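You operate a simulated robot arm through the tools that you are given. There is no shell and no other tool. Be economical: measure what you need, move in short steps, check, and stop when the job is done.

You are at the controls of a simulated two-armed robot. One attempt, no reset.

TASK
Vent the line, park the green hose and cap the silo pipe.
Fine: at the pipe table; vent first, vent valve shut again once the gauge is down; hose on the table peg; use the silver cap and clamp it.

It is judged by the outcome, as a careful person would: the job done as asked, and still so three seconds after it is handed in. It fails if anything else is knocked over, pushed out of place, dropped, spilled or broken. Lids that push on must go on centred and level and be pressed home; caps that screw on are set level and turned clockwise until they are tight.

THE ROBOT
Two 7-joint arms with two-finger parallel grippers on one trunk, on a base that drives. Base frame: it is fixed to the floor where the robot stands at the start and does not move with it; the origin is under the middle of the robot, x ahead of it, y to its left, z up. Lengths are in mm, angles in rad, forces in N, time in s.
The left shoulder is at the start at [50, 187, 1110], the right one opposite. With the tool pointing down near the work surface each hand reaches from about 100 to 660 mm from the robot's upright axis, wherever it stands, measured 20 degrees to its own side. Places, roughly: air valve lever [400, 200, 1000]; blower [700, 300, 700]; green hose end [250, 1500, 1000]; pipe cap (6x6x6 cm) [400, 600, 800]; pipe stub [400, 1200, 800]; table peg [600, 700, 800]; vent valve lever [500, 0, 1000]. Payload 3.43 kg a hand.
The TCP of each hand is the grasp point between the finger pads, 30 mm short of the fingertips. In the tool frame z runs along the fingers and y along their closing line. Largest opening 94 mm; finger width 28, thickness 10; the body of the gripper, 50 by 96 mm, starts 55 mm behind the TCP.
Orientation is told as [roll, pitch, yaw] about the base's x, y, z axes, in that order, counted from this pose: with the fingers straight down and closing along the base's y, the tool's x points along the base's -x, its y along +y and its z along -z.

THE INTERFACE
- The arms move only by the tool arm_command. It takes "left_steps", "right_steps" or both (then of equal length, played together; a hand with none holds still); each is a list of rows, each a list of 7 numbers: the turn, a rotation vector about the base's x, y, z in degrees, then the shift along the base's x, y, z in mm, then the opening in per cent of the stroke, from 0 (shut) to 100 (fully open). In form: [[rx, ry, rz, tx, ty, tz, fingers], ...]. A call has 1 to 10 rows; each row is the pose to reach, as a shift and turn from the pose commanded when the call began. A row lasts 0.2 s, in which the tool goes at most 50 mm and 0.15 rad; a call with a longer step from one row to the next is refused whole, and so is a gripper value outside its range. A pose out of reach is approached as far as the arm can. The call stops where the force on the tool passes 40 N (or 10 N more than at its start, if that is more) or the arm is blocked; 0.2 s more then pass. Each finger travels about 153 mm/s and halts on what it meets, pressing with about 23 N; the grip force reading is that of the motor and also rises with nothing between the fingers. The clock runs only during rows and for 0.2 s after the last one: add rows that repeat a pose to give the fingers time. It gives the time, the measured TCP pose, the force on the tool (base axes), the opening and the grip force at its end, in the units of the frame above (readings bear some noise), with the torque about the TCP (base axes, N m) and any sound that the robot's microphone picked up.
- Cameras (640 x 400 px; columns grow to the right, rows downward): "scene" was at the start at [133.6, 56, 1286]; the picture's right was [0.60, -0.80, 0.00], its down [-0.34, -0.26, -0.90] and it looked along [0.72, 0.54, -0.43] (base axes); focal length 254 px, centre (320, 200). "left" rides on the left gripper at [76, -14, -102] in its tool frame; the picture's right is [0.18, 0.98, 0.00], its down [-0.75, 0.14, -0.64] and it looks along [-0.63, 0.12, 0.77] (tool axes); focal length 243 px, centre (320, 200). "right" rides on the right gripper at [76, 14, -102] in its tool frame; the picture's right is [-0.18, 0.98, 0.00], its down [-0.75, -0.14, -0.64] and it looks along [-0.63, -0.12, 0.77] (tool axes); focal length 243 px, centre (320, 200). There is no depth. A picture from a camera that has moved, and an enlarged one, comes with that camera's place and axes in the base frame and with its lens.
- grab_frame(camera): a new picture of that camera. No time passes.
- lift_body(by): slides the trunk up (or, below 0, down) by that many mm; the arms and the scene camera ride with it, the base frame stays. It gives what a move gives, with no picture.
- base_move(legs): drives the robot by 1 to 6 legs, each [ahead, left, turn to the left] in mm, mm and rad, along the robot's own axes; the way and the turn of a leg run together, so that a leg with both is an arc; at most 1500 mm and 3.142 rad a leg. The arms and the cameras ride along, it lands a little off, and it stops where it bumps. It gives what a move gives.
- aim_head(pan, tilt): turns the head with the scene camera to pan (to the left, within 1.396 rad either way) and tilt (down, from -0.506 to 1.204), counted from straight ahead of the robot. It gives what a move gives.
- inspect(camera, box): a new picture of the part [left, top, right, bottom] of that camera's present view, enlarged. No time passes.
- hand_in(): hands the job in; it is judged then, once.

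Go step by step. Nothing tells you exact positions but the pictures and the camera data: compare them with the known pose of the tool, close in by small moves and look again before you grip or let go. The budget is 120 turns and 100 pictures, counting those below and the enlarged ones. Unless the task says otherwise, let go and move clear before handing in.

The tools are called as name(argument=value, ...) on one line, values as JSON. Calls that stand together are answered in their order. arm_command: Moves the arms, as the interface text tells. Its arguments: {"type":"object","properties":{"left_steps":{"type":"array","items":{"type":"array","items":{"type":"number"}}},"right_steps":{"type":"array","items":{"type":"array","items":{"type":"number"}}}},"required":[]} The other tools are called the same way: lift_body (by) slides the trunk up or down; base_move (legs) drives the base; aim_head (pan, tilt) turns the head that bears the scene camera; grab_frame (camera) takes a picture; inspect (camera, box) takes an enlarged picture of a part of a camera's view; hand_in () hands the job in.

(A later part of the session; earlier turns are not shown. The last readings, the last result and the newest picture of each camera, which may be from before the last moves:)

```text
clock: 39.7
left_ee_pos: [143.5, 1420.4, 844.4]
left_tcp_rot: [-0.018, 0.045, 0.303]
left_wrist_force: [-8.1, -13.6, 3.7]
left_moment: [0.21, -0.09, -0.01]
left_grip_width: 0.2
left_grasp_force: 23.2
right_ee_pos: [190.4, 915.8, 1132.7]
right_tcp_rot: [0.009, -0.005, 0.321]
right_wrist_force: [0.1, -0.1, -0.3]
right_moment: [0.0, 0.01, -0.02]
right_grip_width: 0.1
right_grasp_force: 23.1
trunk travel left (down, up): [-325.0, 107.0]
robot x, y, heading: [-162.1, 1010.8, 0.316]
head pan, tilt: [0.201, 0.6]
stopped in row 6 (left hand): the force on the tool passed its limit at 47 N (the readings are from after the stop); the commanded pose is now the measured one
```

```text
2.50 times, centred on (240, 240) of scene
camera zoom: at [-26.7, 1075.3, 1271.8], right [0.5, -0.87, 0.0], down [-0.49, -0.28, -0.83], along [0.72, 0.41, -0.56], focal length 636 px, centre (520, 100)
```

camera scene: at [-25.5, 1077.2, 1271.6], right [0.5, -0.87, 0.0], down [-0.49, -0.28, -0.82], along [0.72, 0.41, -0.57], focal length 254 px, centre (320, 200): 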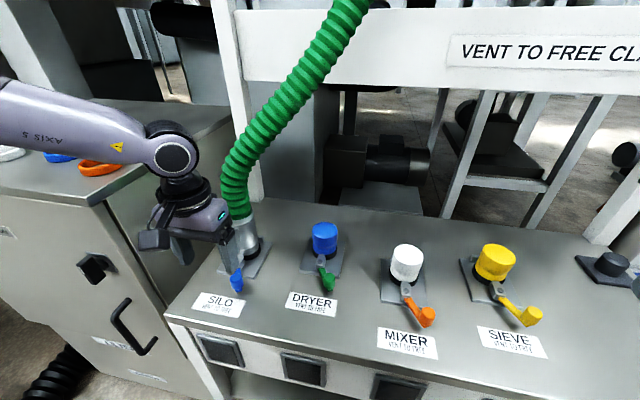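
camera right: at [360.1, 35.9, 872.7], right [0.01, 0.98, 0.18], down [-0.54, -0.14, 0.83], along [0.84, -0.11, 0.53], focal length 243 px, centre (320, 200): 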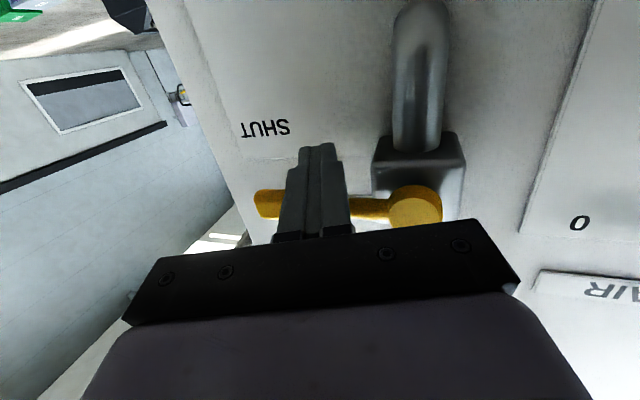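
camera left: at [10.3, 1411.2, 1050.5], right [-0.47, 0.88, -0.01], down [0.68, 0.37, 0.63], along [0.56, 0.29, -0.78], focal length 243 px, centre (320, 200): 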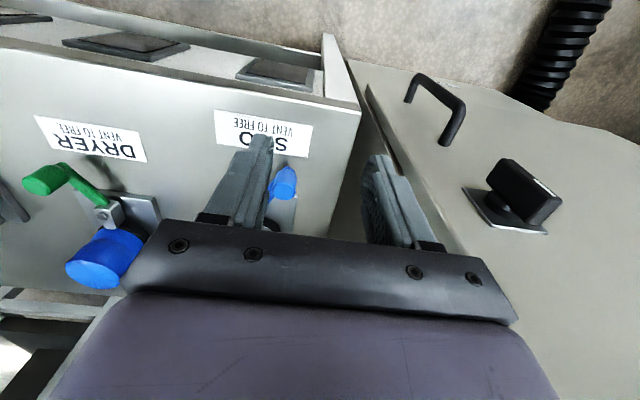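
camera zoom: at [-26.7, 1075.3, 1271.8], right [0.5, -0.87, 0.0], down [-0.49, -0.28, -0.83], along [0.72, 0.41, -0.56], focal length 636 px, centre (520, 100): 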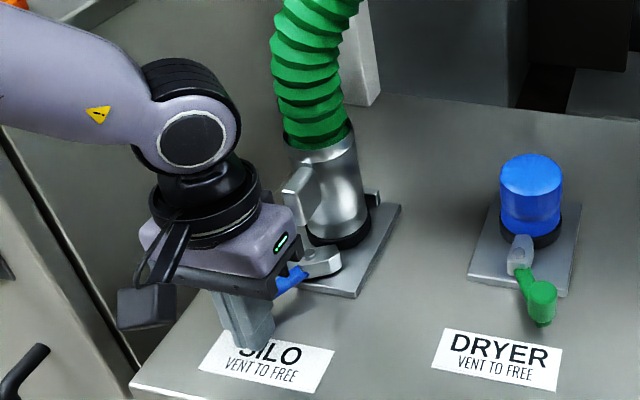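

The lever does not move further under 47 N, so it is at its free stop. I'll back off and look closely at the hose coupling with its handle.

arm_command(left_steps=[[0, 0, 0, -10, -15, 0, 0], [0, 0, 0, -30, -25, 25, 0], [0, 0, 0, -40, -25, 60, 20], [0, 0, 0, -45, -15, 95, 60], [0, 0, 0, -50, -5, 110, 100]])

aim_head(pan=0.4, tilt=0.6)

inspect(camera="scene", box=[200, 120, 400, 300])

grab_frame(camera="left")

```text
clock: 40.9
left_ee_pos: [94.7, 1419.0, 954.3]
left_tcp_rot: [-0.015, 0.04, 0.306]
left_wrist_force: [0.4, -0.8, -0.4]
left_moment: [0.0, -0.02, 0.01]
left_grip_width: 94.0
left_grasp_force: 0.0
right_ee_pos: [191.5, 915.5, 1133.4]
right_tcp_rot: [0.01, -0.006, 0.321]
right_wrist_force: [0.4, -0.1, 0.4]
right_moment: [0.03, 0.03, 0.02]
right_grip_width: 0.0
right_grasp_force: 22.9
trunk travel left (down, up): [-325.0, 107.0]
robot x, y, heading: [-159.9, 1012.4, 0.318]
head pan, tilt: [0.201, 0.6]
```

```text
clock: 41.7
left_ee_pos: [95.2, 1418.0, 954.5]
left_tcp_rot: [-0.014, 0.04, 0.307]
left_wrist_force: [-0.3, 0.3, 0.4]
left_moment: [-0.01, 0.01, 0.01]
left_grip_width: 93.9
left_grasp_force: 0.2
right_ee_pos: [191.5, 914.8, 1132.5]
right_tcp_rot: [0.01, -0.005, 0.322]
right_wrist_force: [-0.3, 0.1, 0.5]
right_moment: [0.02, -0.02, 0.01]
right_grip_width: 0.2
right_grasp_force: 23.1
trunk travel left (down, up): [-325.0, 107.0]
robot x, y, heading: [-160.1, 1011.4, 0.319]
head pan, tilt: [0.4, 0.6]
```

```text
2.22 times, centred on (300, 210) of scene
camera zoom: at [-36.6, 1090.6, 1271.6], right [0.66, -0.75, 0.0], down [-0.43, -0.37, -0.83], along [0.62, 0.54, -0.56], focal length 565 px, centre (364, 178)
```

zoom: 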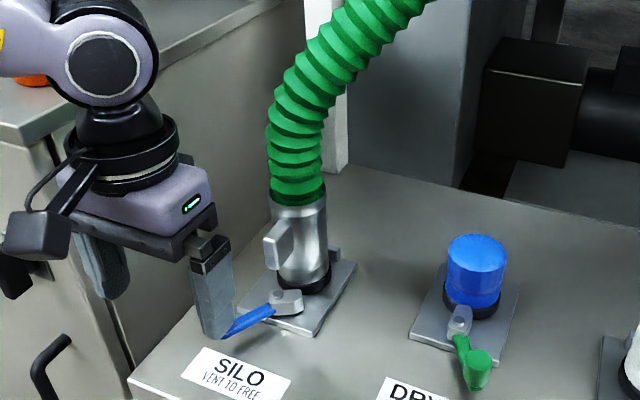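

```text
63 pictures are left
camera left: at [30.7, 1383.6, 1060.5], right [-0.47, 0.88, -0.01], down [0.7, 0.38, 0.61], along [0.54, 0.28, -0.79], focal length 243 px, centre (320, 200)
```

left: 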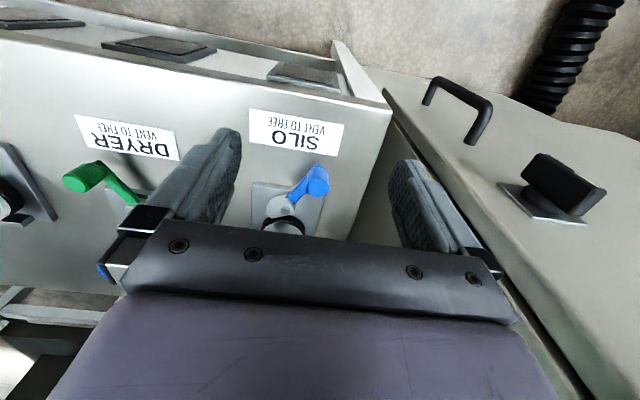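

I'll tilt the left hand forward 60° so its camera sees the coupling, and so it's in the attitude for a grip from the front.

arm_command(left_steps=[[2.5, -7.6, 0, -3, -4, 2, 100], [5, -15.2, 0, -6, -8, 4, 100], [7.5, -22.8, 0, -9, -12, 6, 100], [10, -30.4, 0, -12, -16, 8, 100], [12.5, -38, 0, -15, -20, 10, 100], [15, -45.6, 0, -18, -24, 12, 100], [17.5, -53.2, 0, -22, -28, 14, 100], [19.2, -58.5, 0, -26, -32, 16, 100]])

grab_frame(camera="left")

```text
clock: 43.5
left_ee_pos: [133.9, 1446.7, 961.4]
left_tcp_rot: [0.0, -1.063, 0.297]
left_wrist_force: [0.7, 0.5, -0.3]
left_moment: [0.0, -0.01, -0.01]
left_grip_width: 94.1
left_grasp_force: 0.1
left hand out of reach, approached as far as the arm can: row 4, 5, 6, 7, 8
right_ee_pos: [190.0, 915.5, 1133.9]
right_tcp_rot: [0.008, -0.006, 0.321]
right_wrist_force: [0.6, 0.0, -0.5]
right_moment: [-0.02, -0.05, -0.01]
right_grip_width: 0.0
right_grasp_force: 22.9
trunk travel left (down, up): [-325.0, 107.0]
robot x, y, heading: [-159.6, 1012.6, 0.323]
head pan, tilt: [0.4, 0.6]
```

```text
62 pictures are left
camera left: at [17.6, 1395.2, 944.9], right [-0.37, 0.91, -0.16], down [-0.23, 0.08, 0.97], along [0.9, 0.4, 0.18], focal length 243 px, centre (320, 200)
```

left: 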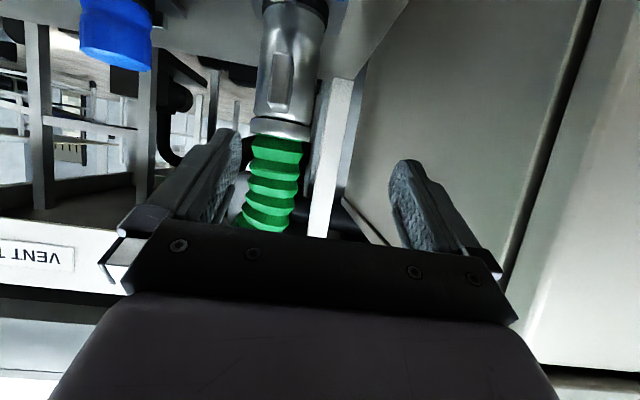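

The handle faces the robot, at z 877–915. The coupling is about 56 mm wide with its axis near [267, 1446] and its collar near z 925. I'll pre-position the tilted hand in front of it, level with the handle.

arm_command(left_steps=[[0, 0, 0, 45, 10, -20, 100], [0, 0, 0, 85, 20, -50, 100], [0, 0, 0, 93, 25, -75, 100], [0, 0, 0, 93, 25, -75, 100]])

grab_frame(camera="left")

inspect(camera="scene", box=[180, 100, 400, 300])

```text
refused: row 1 steps farther than a row can; nothing moved
```

```text
61 pictures are left
camera left: at [17.6, 1395.2, 944.9], right [-0.37, 0.91, -0.16], down [-0.23, 0.08, 0.97], along [0.9, 0.4, 0.18], focal length 243 px, centre (320, 200)
```

left: 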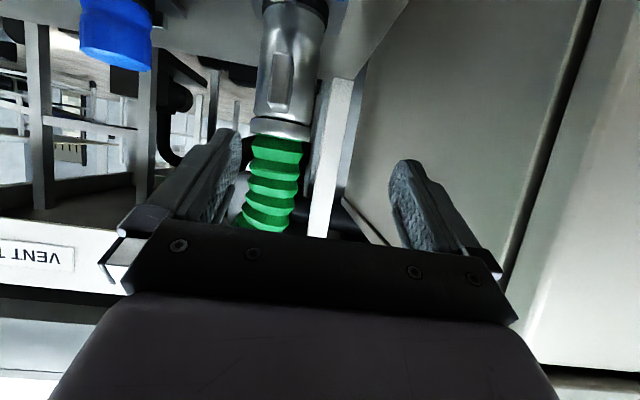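

```text
2.00 times, centred on (290, 200) of scene
camera zoom: at [-37.6, 1091.1, 1271.9], right [0.66, -0.75, 0.0], down [-0.42, -0.37, -0.83], along [0.62, 0.54, -0.56], focal length 509 px, centre (380, 200)
```

zoom: 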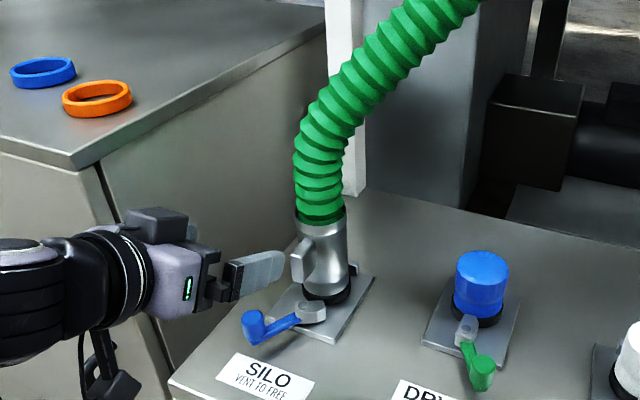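

One row was slightly too long; I repeat with shorter steps.

arm_command(left_steps=[[0, 0, 0, 35, 8, -20, 100], [0, 0, 0, 65, 16, -40, 100], [0, 0, 0, 93, 25, -65, 100], [0, 0, 0, 93, 25, -78, 100]])

grab_frame(camera="left")

inspect(camera="scene", box=[180, 100, 400, 300])

```text
clock: 44.5
left_ee_pos: [233.4, 1474.1, 931.0]
left_tcp_rot: [0.003, -1.03, 0.297]
left_wrist_force: [-0.5, -0.6, 1.6]
left_moment: [-0.05, -0.06, -0.08]
left_grip_width: 94.0
left_grasp_force: 0.0
left hand out of reach, approached as far as the arm can: row 1, 2, 3, 4
right_ee_pos: [189.8, 916.0, 1133.8]
right_tcp_rot: [0.009, -0.004, 0.321]
right_wrist_force: [-1.0, 0.3, -0.7]
right_moment: [0.04, 0.01, 0.04]
right_grip_width: 0.1
right_grasp_force: 22.7
trunk travel left (down, up): [-325.0, 107.0]
robot x, y, heading: [-162.0, 1011.8, 0.318]
head pan, tilt: [0.4, 0.6]
```

```text
59 pictures are left
camera left: at [116.6, 1421.3, 918.7], right [-0.38, 0.91, -0.16], down [-0.2, 0.09, 0.98], along [0.9, 0.4, 0.15], focal length 243 px, centre (320, 200)
```

left: 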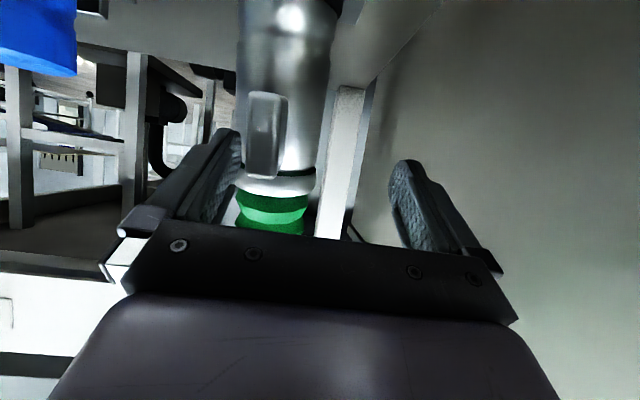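

```text
2.00 times, centred on (290, 200) of scene
camera zoom: at [-36.9, 1090.5, 1271.7], right [0.66, -0.75, 0.0], down [-0.42, -0.37, -0.83], along [0.62, 0.54, -0.56], focal length 509 px, centre (380, 200)
```

zoom: 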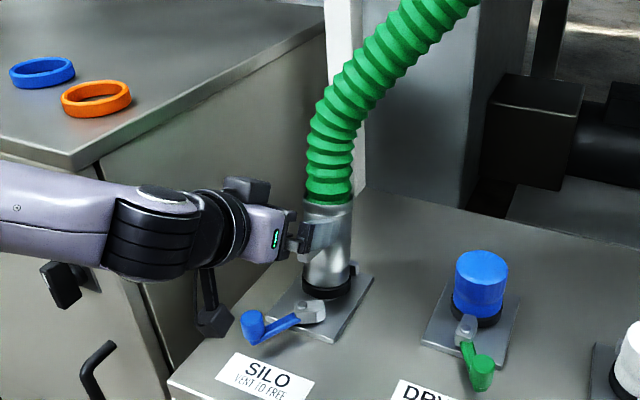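

The hand went further than I meant and sits too far left and close, brushing the coupling. I'll back straight out and check that the hose settles.

arm_command(left_steps=[[0, 0, 0, -20, -6, 0, 100], [0, 0, 0, -45, -14, 0, 100], [0, 0, 0, -75, -24, 0, 100]])

inspect(camera="scene", box=[180, 100, 400, 300])

```text
clock: 45.3
left_ee_pos: [160.1, 1456.1, 945.1]
left_tcp_rot: [0.003, -1.032, 0.294]
left_wrist_force: [-0.2, 1.0, 0.4]
left_moment: [0.04, 0.03, 0.01]
left_grip_width: 93.9
left_grasp_force: 0.1
left hand out of reach, approached as far as the arm can: row 1, 2, 3
right_ee_pos: [191.7, 916.2, 1133.1]
right_tcp_rot: [0.011, -0.004, 0.321]
right_wrist_force: [0.5, 0.1, -0.2]
right_moment: [0.0, -0.02, 0.0]
right_grip_width: 0.2
right_grasp_force: 23.3
trunk travel left (down, up): [-325.0, 107.0]
robot x, y, heading: [-160.5, 1013.3, 0.319]
head pan, tilt: [0.4, 0.6]
```

```text
2.00 times, centred on (290, 200) of scene
camera zoom: at [-37.0, 1090.6, 1271.7], right [0.66, -0.75, 0.0], down [-0.42, -0.37, -0.83], along [0.62, 0.54, -0.56], focal length 509 px, centre (380, 200)
```

zoom: 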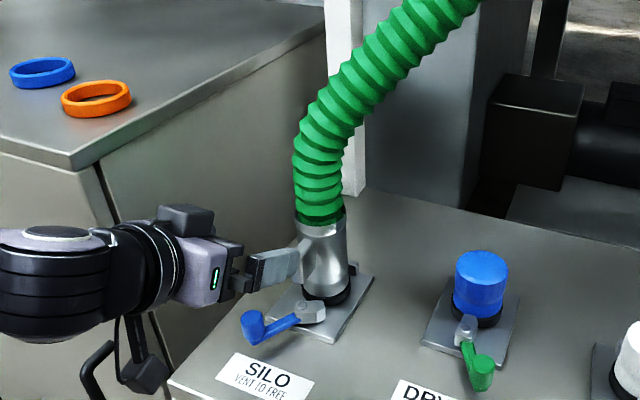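

The coupling has settled back upright on the stub. The arm can't get low enough with this tilt, so I'll raise the hand a little and lower the trunk 100 mm, moving to the pre-grip spot.

arm_command(left_steps=[[0, 0, 0, -5, -15, 20, 100], [0, 0, 0, -5, -30, 40, 100], [0, 0, 0, -5, -45, 60, 100]])

lift_body(by=-100)

grab_frame(camera="left")

```text
clock: 46.1
left_ee_pos: [162.2, 1410.8, 1001.6]
left_tcp_rot: [0.003, -1.032, 0.295]
left_wrist_force: [0.8, -0.3, -0.4]
left_moment: [0.01, -0.02, -0.02]
left_grip_width: 94.1
left_grasp_force: 0.1
left hand out of reach, approached as far as the arm can: row 3
right_ee_pos: [190.8, 916.4, 1132.0]
right_tcp_rot: [0.01, -0.005, 0.322]
right_wrist_force: [-0.2, -0.5, -0.1]
right_moment: [0.02, 0.01, -0.01]
right_grip_width: 0.4
right_grasp_force: 23.6
trunk travel left (down, up): [-325.0, 107.0]
robot x, y, heading: [-161.9, 1011.9, 0.324]
head pan, tilt: [0.4, 0.6]
```

```text
clock: 47.4
left_ee_pos: [163.0, 1410.5, 901.9]
left_tcp_rot: [0.002, -1.035, 0.298]
left_wrist_force: [-0.5, 0.1, -0.3]
left_moment: [-0.01, -0.02, 0.0]
left_grip_width: 93.9
left_grasp_force: 0.1
right_ee_pos: [191.3, 916.5, 1032.4]
right_tcp_rot: [0.009, -0.005, 0.32]
right_wrist_force: [0.1, 0.2, -0.6]
right_moment: [-0.04, 0.0, 0.0]
right_grip_width: 0.0
right_grasp_force: 22.9
trunk travel left (down, up): [-225.0, 207.0]
robot x, y, heading: [-158.0, 1013.3, 0.322]
head pan, tilt: [0.4, 0.6]
```

```text
56 pictures are left
camera left: at [45.1, 1359.2, 889.4], right [-0.38, 0.91, -0.16], down [-0.2, 0.08, 0.98], along [0.9, 0.4, 0.15], focal length 243 px, centre (320, 200)
```

left: 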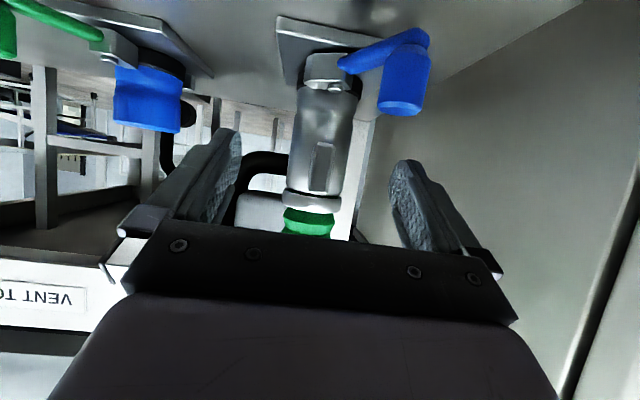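

The coupling is well centred between the fingers; its axis is at [265, 1446]. I'll move in about 95 mm so the open fingers straddle it.

arm_command(left_steps=[[0, 0, 0, 25, 10, -3, 100], [0, 0, 0, 50, 19, -6, 100], [0, 0, 0, 72, 27, -10, 100], [0, 0, 0, 90, 33, -10, 100]])

grab_frame(camera="left")

inspect(camera="scene", box=[180, 60, 400, 260])

```text
clock: 48.4
left_ee_pos: [251.7, 1446.4, 892.6]
left_tcp_rot: [0.002, -1.033, 0.296]
left_wrist_force: [-0.1, 0.5, 0.9]
left_moment: [0.03, 0.01, -0.03]
left_grip_width: 94.0
left_grasp_force: 0.0
right_ee_pos: [190.9, 915.7, 1032.8]
right_tcp_rot: [0.01, -0.006, 0.321]
right_wrist_force: [0.1, 0.3, -0.6]
right_moment: [-0.02, 0.01, 0.0]
right_grip_width: 0.2
right_grasp_force: 22.7
trunk travel left (down, up): [-225.0, 207.0]
robot x, y, heading: [-166.5, 1014.6, 0.321]
head pan, tilt: [0.4, 0.6]
```

```text
55 pictures are left
camera left: at [134.6, 1394.2, 880.1], right [-0.38, 0.91, -0.16], down [-0.2, 0.08, 0.98], along [0.9, 0.4, 0.15], focal length 243 px, centre (320, 200)
```

left: 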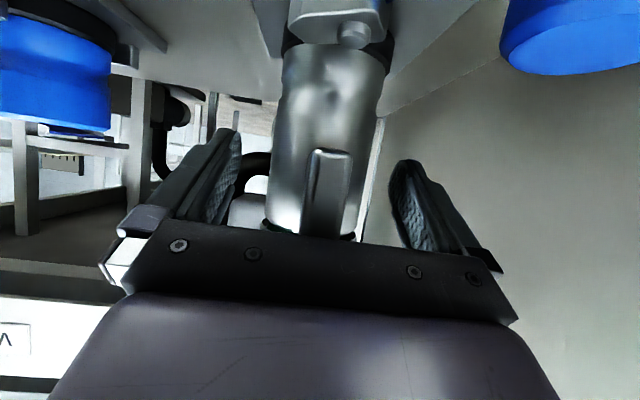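

```text
2.00 times, centred on (290, 160) of scene
camera zoom: at [-36.5, 1090.6, 1171.6], right [0.66, -0.75, 0.0], down [-0.43, -0.37, -0.83], along [0.62, 0.54, -0.56], focal length 509 px, centre (380, 280)
```

zoom: 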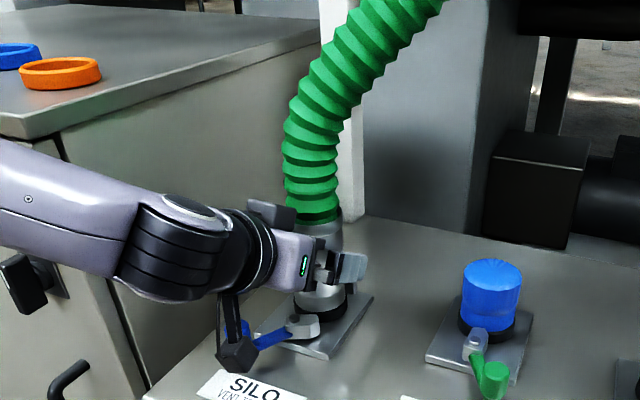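

The fingers straddle the coupling. I'll close on it.

arm_command(left_steps=[[0, 0, 0, 0, 0, 0, 60], [0, 0, 0, 0, 0, 0, 30], [0, 0, 0, 0, 0, 0, 0], [0, 0, 0, 0, 0, 0, 0]])

grab_frame(camera="left")

```text
clock: 49.4
left_ee_pos: [252.0, 1446.1, 894.2]
left_tcp_rot: [0.002, -1.034, 0.298]
left_wrist_force: [2.6, -0.9, 0.4]
left_moment: [-0.2, -0.18, -0.05]
left_grip_width: 57.6
left_grasp_force: 23.1
right_ee_pos: [192.2, 915.1, 1032.4]
right_tcp_rot: [0.011, -0.006, 0.321]
right_wrist_force: [0.5, -0.2, -0.2]
right_moment: [-0.01, -0.01, 0.01]
right_grip_width: 0.1
right_grasp_force: 22.2
trunk travel left (down, up): [-225.0, 207.0]
robot x, y, heading: [-157.2, 1011.6, 0.321]
head pan, tilt: [0.4, 0.6]
```

```text
53 pictures are left
camera left: at [134.5, 1393.9, 880.2], right [-0.38, 0.91, -0.16], down [-0.2, 0.09, 0.98], along [0.9, 0.4, 0.15], focal length 243 px, centre (320, 200)
```

left: 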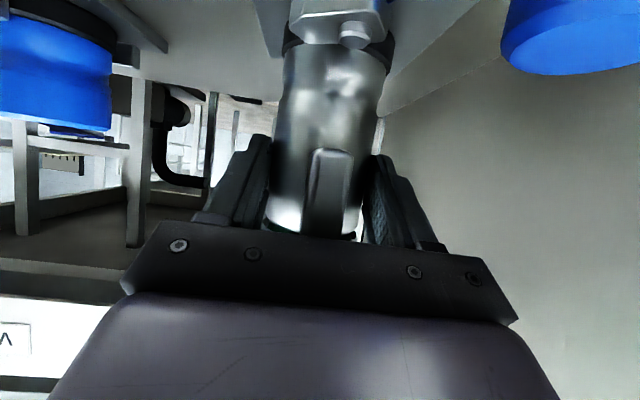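

Gripped at 57.6 mm. Now lift straight up in small steps.

arm_command(left_steps=[[0, 0, 0, 0, 0, 8, 0], [0, 0, 0, 0, 0, 18, 0], [0, 0, 0, 0, 0, 30, 0], [0, 0, 0, 0, 0, 45, 0], [0, 0, 0, 0, 0, 60, 0]])

inspect(camera="scene", box=[180, 60, 400, 260])

```text
clock: 50.6
left_ee_pos: [253.0, 1445.4, 950.3]
left_tcp_rot: [0.004, -1.033, 0.294]
left_wrist_force: [0.2, -1.0, -5.5]
left_moment: [-0.01, 0.09, 0.01]
left_grip_width: 57.4
left_grasp_force: 22.9
right_ee_pos: [191.1, 915.7, 1032.9]
right_tcp_rot: [0.01, -0.003, 0.321]
right_wrist_force: [-0.2, -0.3, 0.1]
right_moment: [-0.02, -0.01, -0.03]
right_grip_width: 0.0
right_grasp_force: 23.5
trunk travel left (down, up): [-225.0, 207.0]
robot x, y, heading: [-162.7, 1014.7, 0.316]
head pan, tilt: [0.4, 0.6]
```

```text
2.00 times, centred on (290, 160) of scene
camera zoom: at [-36.3, 1090.8, 1171.6], right [0.66, -0.75, 0.0], down [-0.43, -0.37, -0.82], along [0.62, 0.54, -0.57], focal length 509 px, centre (380, 280)
```

zoom: 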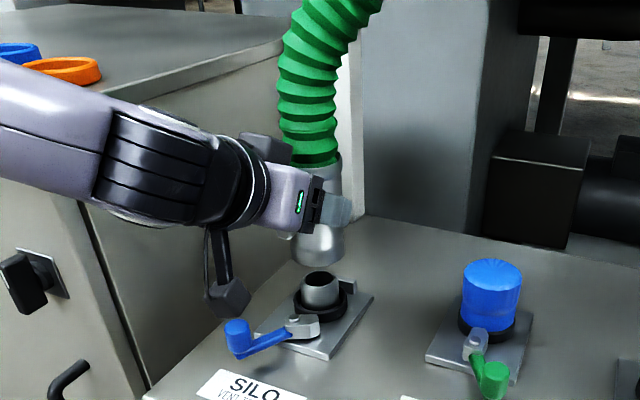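

The coupling is free and hangs well in the grip. I'll raise it clear of the caps, tuck the right hand back, and then drive right along the table towards the peg.

arm_command(left_steps=[[0, 0, 0, -3, -1, 15, 0], [0, 0, 0, -6, -2, 30, 0], [0, 0, 0, -9, -3, 45, 0], [0, 0, 0, -12, -4, 60, 0], [0, 0, 0, -15, -5, 75, 0]], right_steps=[[0, 0, 0, -18, -6, 15, 0], [0, 0, 0, -36, -12, 30, 0], [0, 0, 0, -54, -18, 45, 0], [0, 0, 0, -72, -24, 60, 0], [0, 0, 0, -90, -30, 75, 0]])

base_move(legs=[[0, -300, 0]])

aim_head(pan=0.1, tilt=0.5)

grab_frame(camera="scene")

```text
clock: 51.8
left_ee_pos: [238.4, 1439.8, 1028.9]
left_tcp_rot: [0.003, -1.035, 0.296]
left_wrist_force: [-0.3, 0.5, -4.5]
left_moment: [-0.04, 0.1, -0.01]
left_grip_width: 57.6
left_grasp_force: 23.4
right_ee_pos: [100.1, 887.1, 1107.5]
right_tcp_rot: [0.011, -0.002, 0.321]
right_wrist_force: [-0.2, -0.4, -0.6]
right_moment: [-0.01, -0.02, -0.01]
right_grip_width: 0.1
right_grasp_force: 22.8
trunk travel left (down, up): [-225.0, 207.0]
robot x, y, heading: [-160.3, 1013.5, 0.318]
head pan, tilt: [0.4, 0.6]
```

```text
clock: 55.0
left_ee_pos: [336.3, 1147.5, 1027.4]
left_tcp_rot: [0.004, -1.033, 0.288]
left_wrist_force: [-0.5, -0.8, -5.1]
left_moment: [-0.01, 0.11, 0.0]
left_grip_width: 57.6
left_grasp_force: 23.2
right_ee_pos: [193.8, 597.2, 1108.0]
right_tcp_rot: [0.011, -0.002, 0.314]
right_wrist_force: [0.6, -0.2, 0.3]
right_moment: [0.0, 0.04, -0.07]
right_grip_width: 0.0
right_grasp_force: 22.8
trunk travel left (down, up): [-225.0, 207.0]
robot x, y, heading: [-61.4, 725.3, 0.31]
head pan, tilt: [0.4, 0.6]
```

```text
clock: 55.8
left_ee_pos: [335.2, 1147.7, 1027.8]
left_tcp_rot: [0.003, -1.034, 0.287]
left_wrist_force: [-0.7, 0.0, -5.7]
left_moment: [-0.01, 0.12, 0.02]
left_grip_width: 57.4
left_grasp_force: 23.4
right_ee_pos: [194.7, 596.7, 1108.1]
right_tcp_rot: [0.009, -0.002, 0.314]
right_wrist_force: [-0.6, 0.3, 0.5]
right_moment: [-0.01, -0.01, -0.01]
right_grip_width: 0.0
right_grasp_force: 23.2
trunk travel left (down, up): [-225.0, 207.0]
robot x, y, heading: [-66.7, 720.8, 0.31]
head pan, tilt: [0.099, 0.499]
```

```text
51 pictures are left
camera scene: at [74.9, 780.0, 1180.6], right [0.4, -0.92, 0.0], down [-0.44, -0.19, -0.88], along [0.8, 0.35, -0.48], focal length 254 px, centre (320, 200)
```

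scene: 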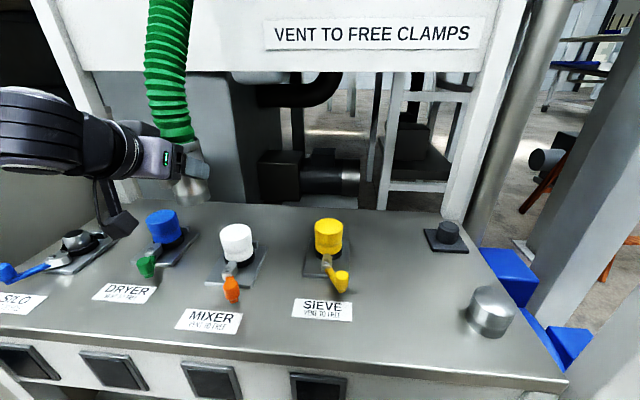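

The hose travels well and the peg is near [625, 702, ~838]. I'll continue right 340 mm, then look again.

base_move(legs=[[0, -340, 0.01]])

grab_frame(camera="scene")

```text
clock: 59.4
left_ee_pos: [437.5, 827.4, 1027.0]
left_tcp_rot: [0.004, -1.033, 0.302]
left_wrist_force: [0.2, -0.7, -5.5]
left_moment: [-0.03, 0.07, 0.02]
left_grip_width: 57.3
left_grasp_force: 22.8
right_ee_pos: [304.1, 274.8, 1108.6]
right_tcp_rot: [0.01, -0.004, 0.326]
right_wrist_force: [0.2, 0.0, -0.7]
right_moment: [0.0, -0.02, 0.01]
right_grip_width: 0.0
right_grasp_force: 23.0
trunk travel left (down, up): [-225.0, 207.0]
robot x, y, heading: [43.4, 398.0, 0.324]
head pan, tilt: [0.099, 0.499]
```

```text
50 pictures are left
camera scene: at [181.5, 456.2, 1180.7], right [0.41, -0.91, 0.0], down [-0.44, -0.2, -0.88], along [0.8, 0.36, -0.48], focal length 254 px, centre (320, 200)
```

scene: 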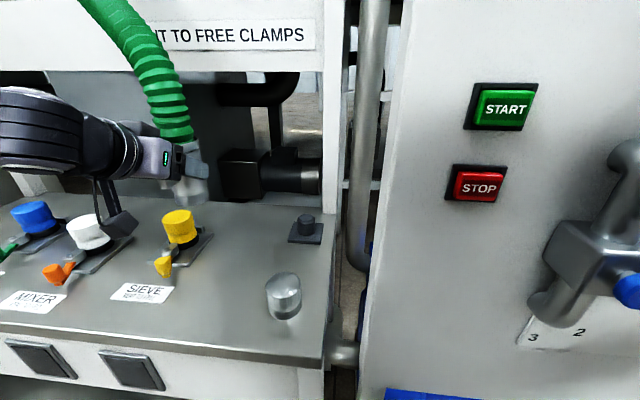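

The peg is confirmed near [628, 698]. I'll move the hand forward and right over it while still high, then check with the left camera.

arm_command(left_steps=[[0, 0, 0, 20, -28, 0, 0], [0, 0, 0, 50, -55, 0, 0], [0, 0, 0, 85, -80, 0, 0], [0, 0, 0, 120, -102, 0, 0], [0, 0, 0, 150, -120, 0, 0], [0, 0, 0, 172, -130, 0, 0], [0, 0, 0, 172, -130, 0, 0]])

grab_frame(camera="left")

grab_frame(camera="scene")

```text
clock: 61.0
left_ee_pos: [566.5, 732.8, 1023.6]
left_tcp_rot: [0.004, -1.033, 0.302]
left_wrist_force: [-0.4, 0.5, -5.1]
left_moment: [-0.03, 0.08, 0.03]
left_grip_width: 57.5
left_grasp_force: 22.6
left hand out of reach, approached as far as the arm can: row 5, 6, 7
right_ee_pos: [304.8, 275.2, 1108.4]
right_tcp_rot: [0.01, -0.003, 0.328]
right_wrist_force: [0.7, 0.3, -0.4]
right_moment: [0.0, -0.04, 0.01]
right_grip_width: 0.0
right_grasp_force: 23.0
trunk travel left (down, up): [-225.0, 207.0]
robot x, y, heading: [41.9, 399.2, 0.326]
head pan, tilt: [0.099, 0.499]
```

```text
49 pictures are left
camera left: at [449.5, 681.0, 1011.0], right [-0.38, 0.91, -0.16], down [-0.2, 0.08, 0.98], along [0.9, 0.41, 0.15], focal length 243 px, centre (320, 200)
```

left: 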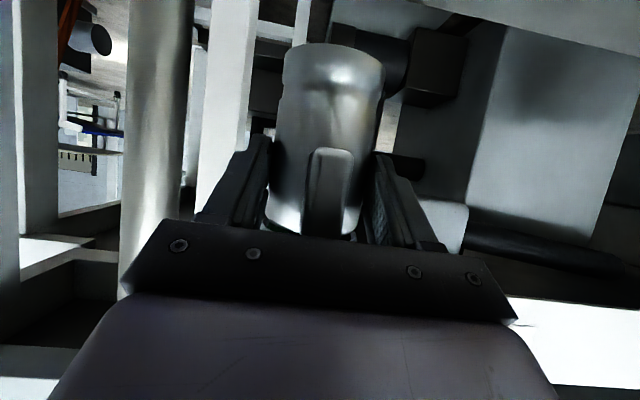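

```text
48 pictures are left
camera scene: at [181.6, 456.2, 1180.6], right [0.41, -0.91, 0.0], down [-0.44, -0.2, -0.88], along [0.8, 0.36, -0.48], focal length 254 px, centre (320, 200)
```

scene: 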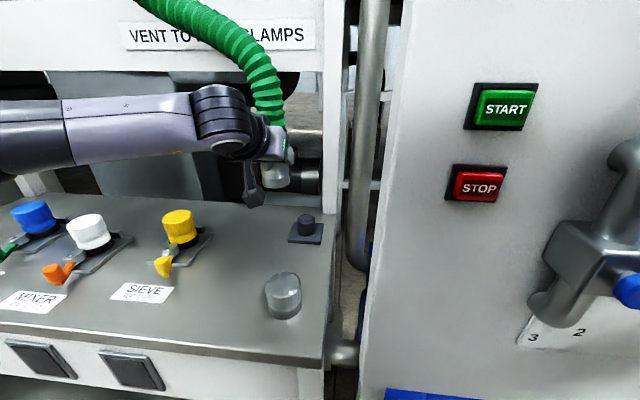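

The arm is at full reach; I need about 35 mm forward and 53 mm right more. I'll check the base's clearance to the table before driving closer.

aim_head(pan=0.1, tilt=1.2)

grab_frame(camera="scene")

```text
clock: 62.1
left_ee_pos: [566.3, 734.1, 1023.8]
left_tcp_rot: [0.002, -1.034, 0.301]
left_wrist_force: [0.6, 0.1, -5.2]
left_moment: [-0.05, 0.1, 0.02]
left_grip_width: 57.6
left_grasp_force: 23.0
right_ee_pos: [303.6, 274.4, 1108.9]
right_tcp_rot: [0.01, -0.003, 0.328]
right_wrist_force: [0.1, 0.5, -0.4]
right_moment: [-0.03, -0.01, 0.02]
right_grip_width: 0.0
right_grasp_force: 22.9
trunk travel left (down, up): [-225.0, 207.0]
robot x, y, heading: [41.1, 399.0, 0.323]
head pan, tilt: [0.099, 1.201]
```

```text
47 pictures are left
camera scene: at [149.7, 441.8, 1127.0], right [0.41, -0.91, 0.0], down [-0.85, -0.38, -0.36], along [0.33, 0.15, -0.93], focal length 254 px, centre (320, 200)
```

scene: 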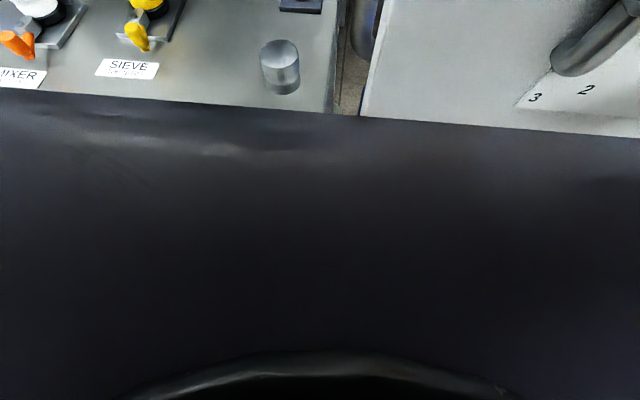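

That view doesn't show the base's front, so I'll creep 40 mm forward and 53 mm right.

base_move(legs=[[0, -53, 0], [40, 0, 0]])

aim_head(pan=0.3, tilt=0.5)

inspect(camera="scene", box=[240, 100, 440, 260])

grab_frame(camera="left")

```text
clock: 63.7
left_ee_pos: [622.0, 696.3, 1023.9]
left_tcp_rot: [0.003, -1.033, 0.3]
left_wrist_force: [0.4, 0.7, -5.1]
left_moment: [-0.04, 0.09, 0.03]
left_grip_width: 57.6
left_grasp_force: 23.1
right_ee_pos: [357.9, 238.3, 1107.3]
right_tcp_rot: [0.01, -0.003, 0.327]
right_wrist_force: [-0.2, 0.0, 0.6]
right_moment: [-0.01, -0.01, 0.02]
right_grip_width: 0.3
right_grasp_force: 22.9
trunk travel left (down, up): [-225.0, 207.0]
robot x, y, heading: [94.2, 360.5, 0.323]
head pan, tilt: [0.099, 1.201]
```

```text
clock: 64.8
left_ee_pos: [620.6, 696.1, 1023.6]
left_tcp_rot: [0.002, -1.034, 0.3]
left_wrist_force: [0.3, 0.0, -4.8]
left_moment: [-0.02, 0.07, 0.0]
left_grip_width: 57.4
left_grasp_force: 22.9
right_ee_pos: [356.8, 237.5, 1107.9]
right_tcp_rot: [0.011, -0.006, 0.326]
right_wrist_force: [0.0, -0.4, -0.5]
right_moment: [-0.01, 0.0, -0.01]
right_grip_width: 0.0
right_grasp_force: 23.5
trunk travel left (down, up): [-225.0, 207.0]
robot x, y, heading: [92.7, 360.5, 0.328]
head pan, tilt: [0.3, 0.499]
```

```text
2.50 times, centred on (340, 180) of scene
camera zoom: at [226.6, 434.7, 1180.6], right [0.58, -0.81, 0.0], down [-0.39, -0.28, -0.88], along [0.71, 0.51, -0.48], focal length 636 px, centre (270, 250)
```

zoom: 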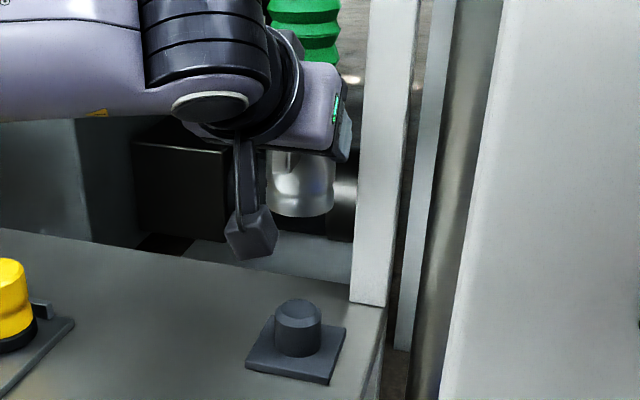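

```text
45 pictures are left
camera left: at [503.7, 643.2, 1011.1], right [-0.38, 0.91, -0.16], down [-0.2, 0.08, 0.98], along [0.9, 0.41, 0.15], focal length 243 px, centre (320, 200)
```

left: 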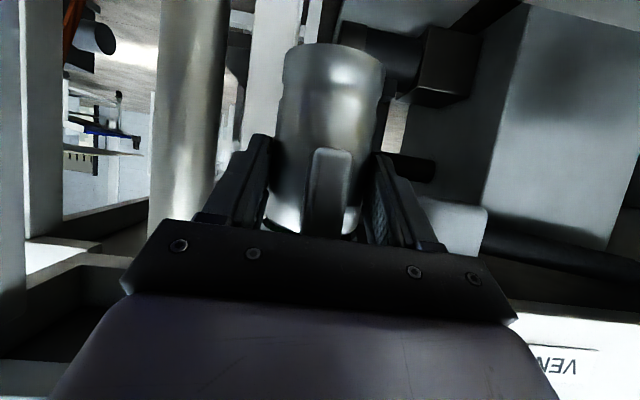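

Sideways the coupling lines up with the peg, but it needs about 14 mm more along the line of sight. I'll shift and lower to just above the peg, then compare again.

arm_command(left_steps=[[0, 0, 0, 5, 4, -20, 0], [0, 0, 0, 11, 8, -40, 0], [0, 0, 0, 11, 8, -60, 0], [0, 0, 0, 11, 8, -78, 0]])

inspect(camera="scene", box=[280, 140, 420, 250])

grab_frame(camera="left")

```text
clock: 65.8
left_ee_pos: [623.5, 710.8, 945.4]
left_tcp_rot: [0.003, -1.031, 0.3]
left_wrist_force: [0.6, 0.3, -5.6]
left_moment: [-0.02, 0.09, -0.03]
left_grip_width: 57.8
left_grasp_force: 23.3
left hand out of reach, approached as far as the arm can: row 2, 3, 4
right_ee_pos: [357.0, 237.2, 1108.2]
right_tcp_rot: [0.012, -0.004, 0.326]
right_wrist_force: [-0.2, 0.4, 0.4]
right_moment: [0.02, 0.0, 0.03]
right_grip_width: 0.0
right_grasp_force: 23.1
trunk travel left (down, up): [-225.0, 207.0]
robot x, y, heading: [96.9, 360.6, 0.321]
head pan, tilt: [0.3, 0.499]
```

```text
3.64 times, centred on (350, 195) of scene
camera zoom: at [226.6, 434.8, 1180.6], right [0.58, -0.81, 0.0], down [-0.39, -0.28, -0.88], along [0.71, 0.51, -0.48], focal length 925 px, centre (211, 218)
```

zoom: 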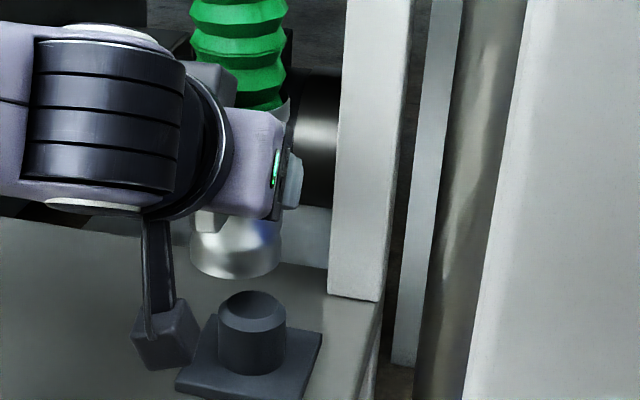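

```text
43 pictures are left
camera left: at [506.4, 657.5, 933.3], right [-0.38, 0.91, -0.16], down [-0.2, 0.08, 0.98], along [0.9, 0.41, 0.15], focal length 243 px, centre (320, 200)
```

left: 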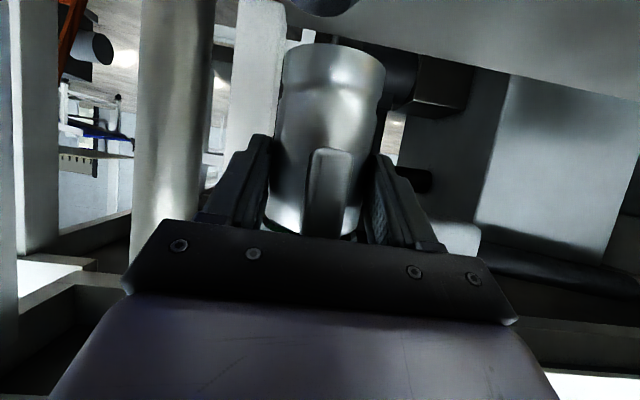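

The hand is a little short of reach again. I'll creep the base forward 30 mm and right 10 mm, then correct with the arm.

base_move(legs=[[30, -10, 0]])

inspect(camera="scene", box=[280, 140, 420, 250])

```text
clock: 66.6
left_ee_pos: [633.2, 709.0, 943.6]
left_tcp_rot: [0.004, -1.027, 0.303]
left_wrist_force: [0.6, -0.6, -4.9]
left_moment: [-0.03, 0.08, -0.05]
left_grip_width: 57.2
left_grasp_force: 22.7
right_ee_pos: [370.5, 236.8, 1108.8]
right_tcp_rot: [0.011, -0.003, 0.33]
right_wrist_force: [0.1, -0.4, -0.7]
right_moment: [0.01, 0.01, -0.02]
right_grip_width: 0.1
right_grasp_force: 22.9
trunk travel left (down, up): [-225.0, 207.0]
robot x, y, heading: [105.8, 360.1, 0.329]
head pan, tilt: [0.3, 0.499]
stopped in leg 1: the robot was blocked; the commanded pose is now the measured one
```

```text
3.64 times, centred on (350, 195) of scene
camera zoom: at [238.2, 432.7, 1180.7], right [0.59, -0.81, 0.0], down [-0.39, -0.28, -0.88], along [0.71, 0.52, -0.48], focal length 925 px, centre (211, 218)
```

zoom: 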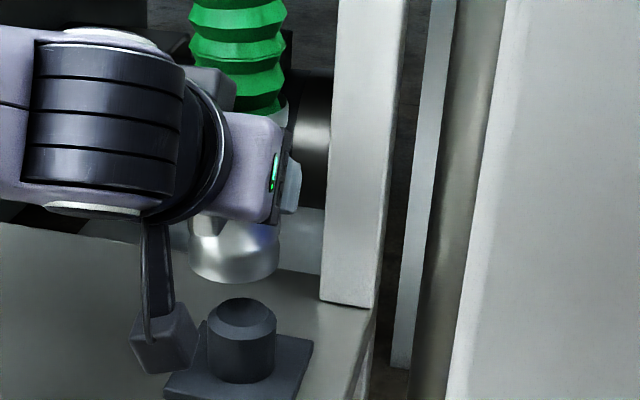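

The base touched something after about 10 mm, so this is as close as it goes. The hand now only needs about 6 mm to the right, so I'll shift it and lower 18 mm.

arm_command(left_steps=[[0, 0, 0, 1, -3, -6, 0], [0, 0, 0, 1, -6, -12, 0], [0, 0, 0, 1, -6, -18, 0], [0, 0, 0, 1, -6, -18, 0]])

inspect(camera="scene", box=[280, 140, 420, 250])

grab_frame(camera="left")

```text
clock: 67.6
left_ee_pos: [628.1, 709.3, 928.9]
left_tcp_rot: [0.002, -1.03, 0.305]
left_wrist_force: [0.4, -0.5, -4.8]
left_moment: [-0.02, 0.1, -0.02]
left_grip_width: 57.6
left_grasp_force: 23.0
left hand out of reach, approached as far as the arm can: row 1, 2, 3, 4
right_ee_pos: [370.1, 235.0, 1106.9]
right_tcp_rot: [0.01, -0.002, 0.329]
right_wrist_force: [0.0, 0.0, 0.3]
right_moment: [0.01, 0.02, 0.01]
right_grip_width: 0.0
right_grasp_force: 23.3
trunk travel left (down, up): [-225.0, 207.0]
robot x, y, heading: [107.6, 361.2, 0.331]
head pan, tilt: [0.3, 0.499]
```

```text
3.64 times, centred on (350, 195) of scene
camera zoom: at [238.3, 432.6, 1180.6], right [0.59, -0.81, 0.0], down [-0.39, -0.28, -0.88], along [0.71, 0.52, -0.48], focal length 925 px, centre (211, 218)
```

zoom: 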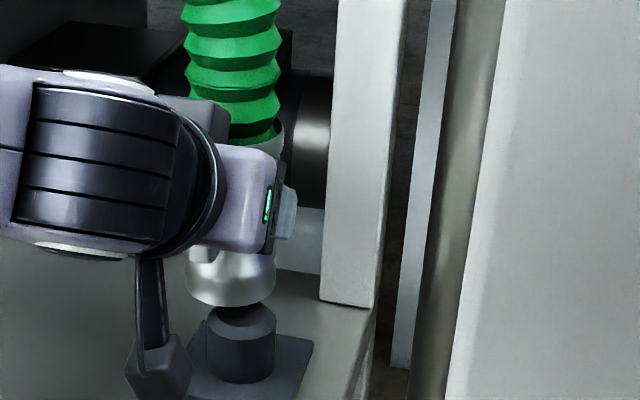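

```text
40 pictures are left
camera left: at [512.1, 656.7, 916.2], right [-0.39, 0.91, -0.16], down [-0.2, 0.09, 0.98], along [0.9, 0.41, 0.15], focal length 243 px, centre (320, 200)
```

left: 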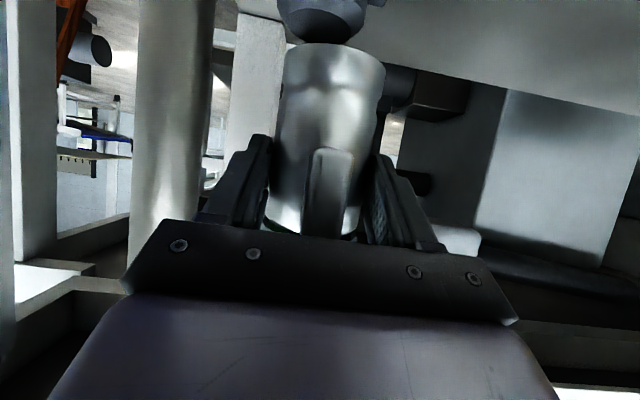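

Reach shrinks as the hand lowers, so the shoulder is too high. I'll raise the hand 100 mm and lower the trunk by the same amount.

arm_command(left_steps=[[0, 0, 0, 0, 0, 25, 0], [0, 0, 0, 0, 0, 50, 0], [0, 0, 0, 0, 0, 75, 0], [0, 0, 0, 0, 0, 105, 0]])

lift_body(by=-100)

arm_command(left_steps=[[0, 0, 0, 0, 0, 0, 0], [0, 0, 0, 0, 0, 0, 0]])

```text
clock: 68.6
left_ee_pos: [630.9, 709.4, 1035.6]
left_tcp_rot: [0.004, -1.03, 0.303]
left_wrist_force: [0.7, 0.8, -4.8]
left_moment: [-0.03, 0.09, -0.03]
left_grip_width: 57.7
left_grasp_force: 23.0
right_ee_pos: [370.2, 236.6, 1108.0]
right_tcp_rot: [0.011, -0.003, 0.33]
right_wrist_force: [0.2, 0.0, 0.2]
right_moment: [0.01, -0.03, 0.02]
right_grip_width: 0.1
right_grasp_force: 22.6
trunk travel left (down, up): [-225.0, 207.0]
robot x, y, heading: [105.6, 356.8, 0.324]
head pan, tilt: [0.3, 0.499]
```

```text
clock: 70.0
left_ee_pos: [630.6, 708.0, 934.8]
left_tcp_rot: [0.003, -1.032, 0.305]
left_wrist_force: [-1.1, -0.4, -5.3]
left_moment: [-0.02, 0.09, 0.01]
left_grip_width: 57.6
left_grasp_force: 23.7
right_ee_pos: [370.2, 236.5, 1007.1]
right_tcp_rot: [0.011, -0.004, 0.329]
right_wrist_force: [0.6, -0.9, -0.2]
right_moment: [0.02, 0.0, -0.03]
right_grip_width: 0.0
right_grasp_force: 23.0
trunk travel left (down, up): [-125.0, 307.0]
robot x, y, heading: [112.1, 360.8, 0.329]
head pan, tilt: [0.3, 0.499]
```

```text
clock: 70.6
left_ee_pos: [630.1, 708.3, 933.8]
left_tcp_rot: [0.005, -1.029, 0.306]
left_wrist_force: [0.3, -0.9, -5.7]
left_moment: [-0.01, 0.09, -0.01]
left_grip_width: 57.5
left_grasp_force: 22.6
right_ee_pos: [370.5, 237.4, 1006.9]
right_tcp_rot: [0.01, -0.001, 0.329]
right_wrist_force: [-1.2, 0.0, -0.2]
right_moment: [0.0, -0.03, 0.02]
right_grip_width: 0.2
right_grasp_force: 23.1
trunk travel left (down, up): [-125.0, 307.0]
robot x, y, heading: [103.9, 358.9, 0.328]
head pan, tilt: [0.3, 0.499]
```

Reach is good now. Combining views, the peg axis is at about [639.5, 702.5], so the hand needs (-4, -10). I'll shift, then lower 18 mm and look.

arm_command(left_steps=[[0, 0, 0, -2, -5, 0, 0], [0, 0, 0, -4, -10, -5, 0], [0, 0, 0, -4, -10, -12, 0], [0, 0, 0, -4, -10, -16, 0]])

inspect(camera="scene", box=[270, 120, 410, 230])

inspect(camera="left", box=[220, 0, 420, 120])

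```text
clock: 71.6
left_ee_pos: [626.4, 698.5, 919.5]
left_tcp_rot: [0.002, -1.029, 0.303]
left_wrist_force: [-0.1, -0.2, -5.3]
left_moment: [-0.07, 0.07, -0.02]
left_grip_width: 57.6
left_grasp_force: 23.6
right_ee_pos: [368.4, 235.7, 1007.8]
right_tcp_rot: [0.011, -0.001, 0.33]
right_wrist_force: [-0.1, 0.0, 0.6]
right_moment: [0.02, -0.02, -0.03]
right_grip_width: 0.0
right_grasp_force: 22.6
trunk travel left (down, up): [-125.0, 307.0]
robot x, y, heading: [108.4, 360.7, 0.332]
head pan, tilt: [0.3, 0.499]
```

```text
3.64 times, centred on (340, 175) of scene
camera zoom: at [238.3, 432.6, 1080.6], right [0.59, -0.81, 0.0], down [-0.39, -0.28, -0.88], along [0.71, 0.52, -0.48], focal length 925 px, centre (247, 291)
```

zoom: 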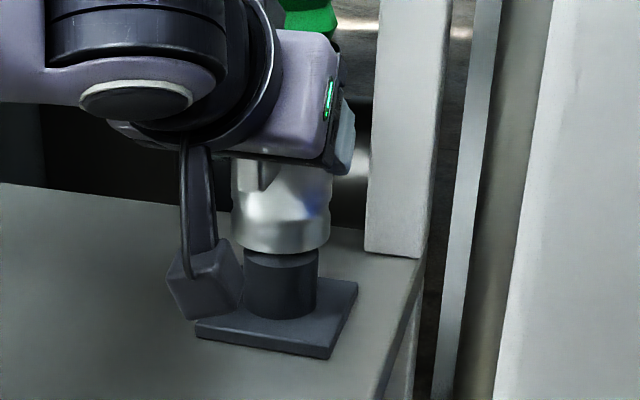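

```text
3.20 times, centred on (320, 60) of left
camera zoom: at [509.0, 645.4, 906.5], right [-0.39, 0.91, -0.16], down [-0.2, 0.08, 0.98], along [0.9, 0.41, 0.15], focal length 776 px, centre (320, 648)
```

zoom: 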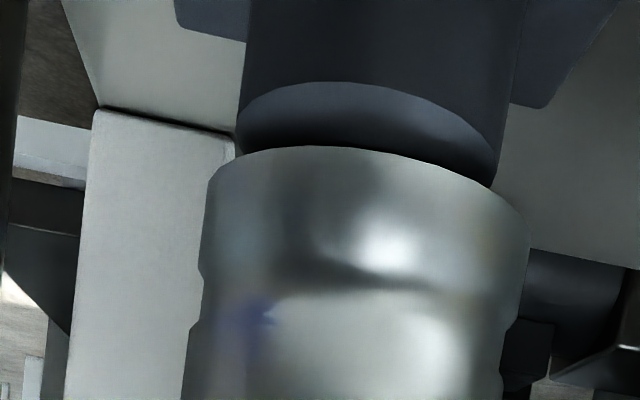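

In both views the coupling sits squarely over the peg. I'll lower it slowly, watching the force.

arm_command(left_steps=[[0, 0, 0, 0, 0, -6, 0], [0, 0, 0, 0, 0, -12, 0], [0, 0, 0, 0, 0, -18, 0], [0, 0, 0, 0, 0, -24, 0], [0, 0, 0, 0, 0, -30, 0]])

inspect(camera="scene", box=[270, 120, 410, 230])

```text
clock: 72.8
left_ee_pos: [626.4, 698.3, 889.8]
left_tcp_rot: [0.004, -1.029, 0.304]
left_wrist_force: [-9.8, -4.0, -1.7]
left_moment: [-0.26, 0.54, -0.01]
left_grip_width: 57.5
left_grasp_force: 23.1
right_ee_pos: [368.7, 235.6, 1008.3]
right_tcp_rot: [0.011, -0.003, 0.332]
right_wrist_force: [-0.2, -0.2, 0.6]
right_moment: [0.02, 0.01, 0.01]
right_grip_width: 0.0
right_grasp_force: 22.9
trunk travel left (down, up): [-125.0, 307.0]
robot x, y, heading: [106.2, 359.5, 0.324]
head pan, tilt: [0.3, 0.499]
```

```text
3.64 times, centred on (340, 175) of scene
camera zoom: at [237.3, 432.1, 1080.8], right [0.59, -0.81, 0.0], down [-0.39, -0.28, -0.88], along [0.71, 0.52, -0.48], focal length 925 px, centre (247, 291)
```

zoom: 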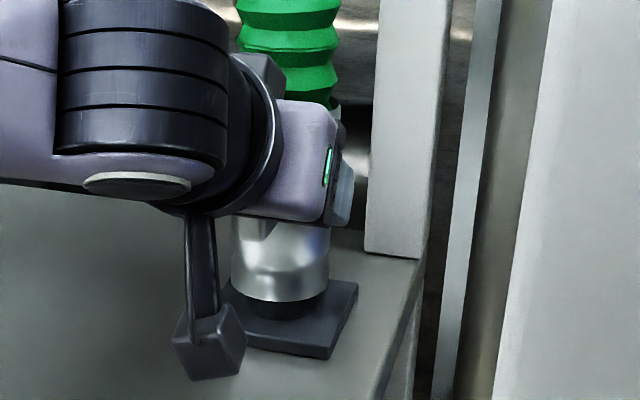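

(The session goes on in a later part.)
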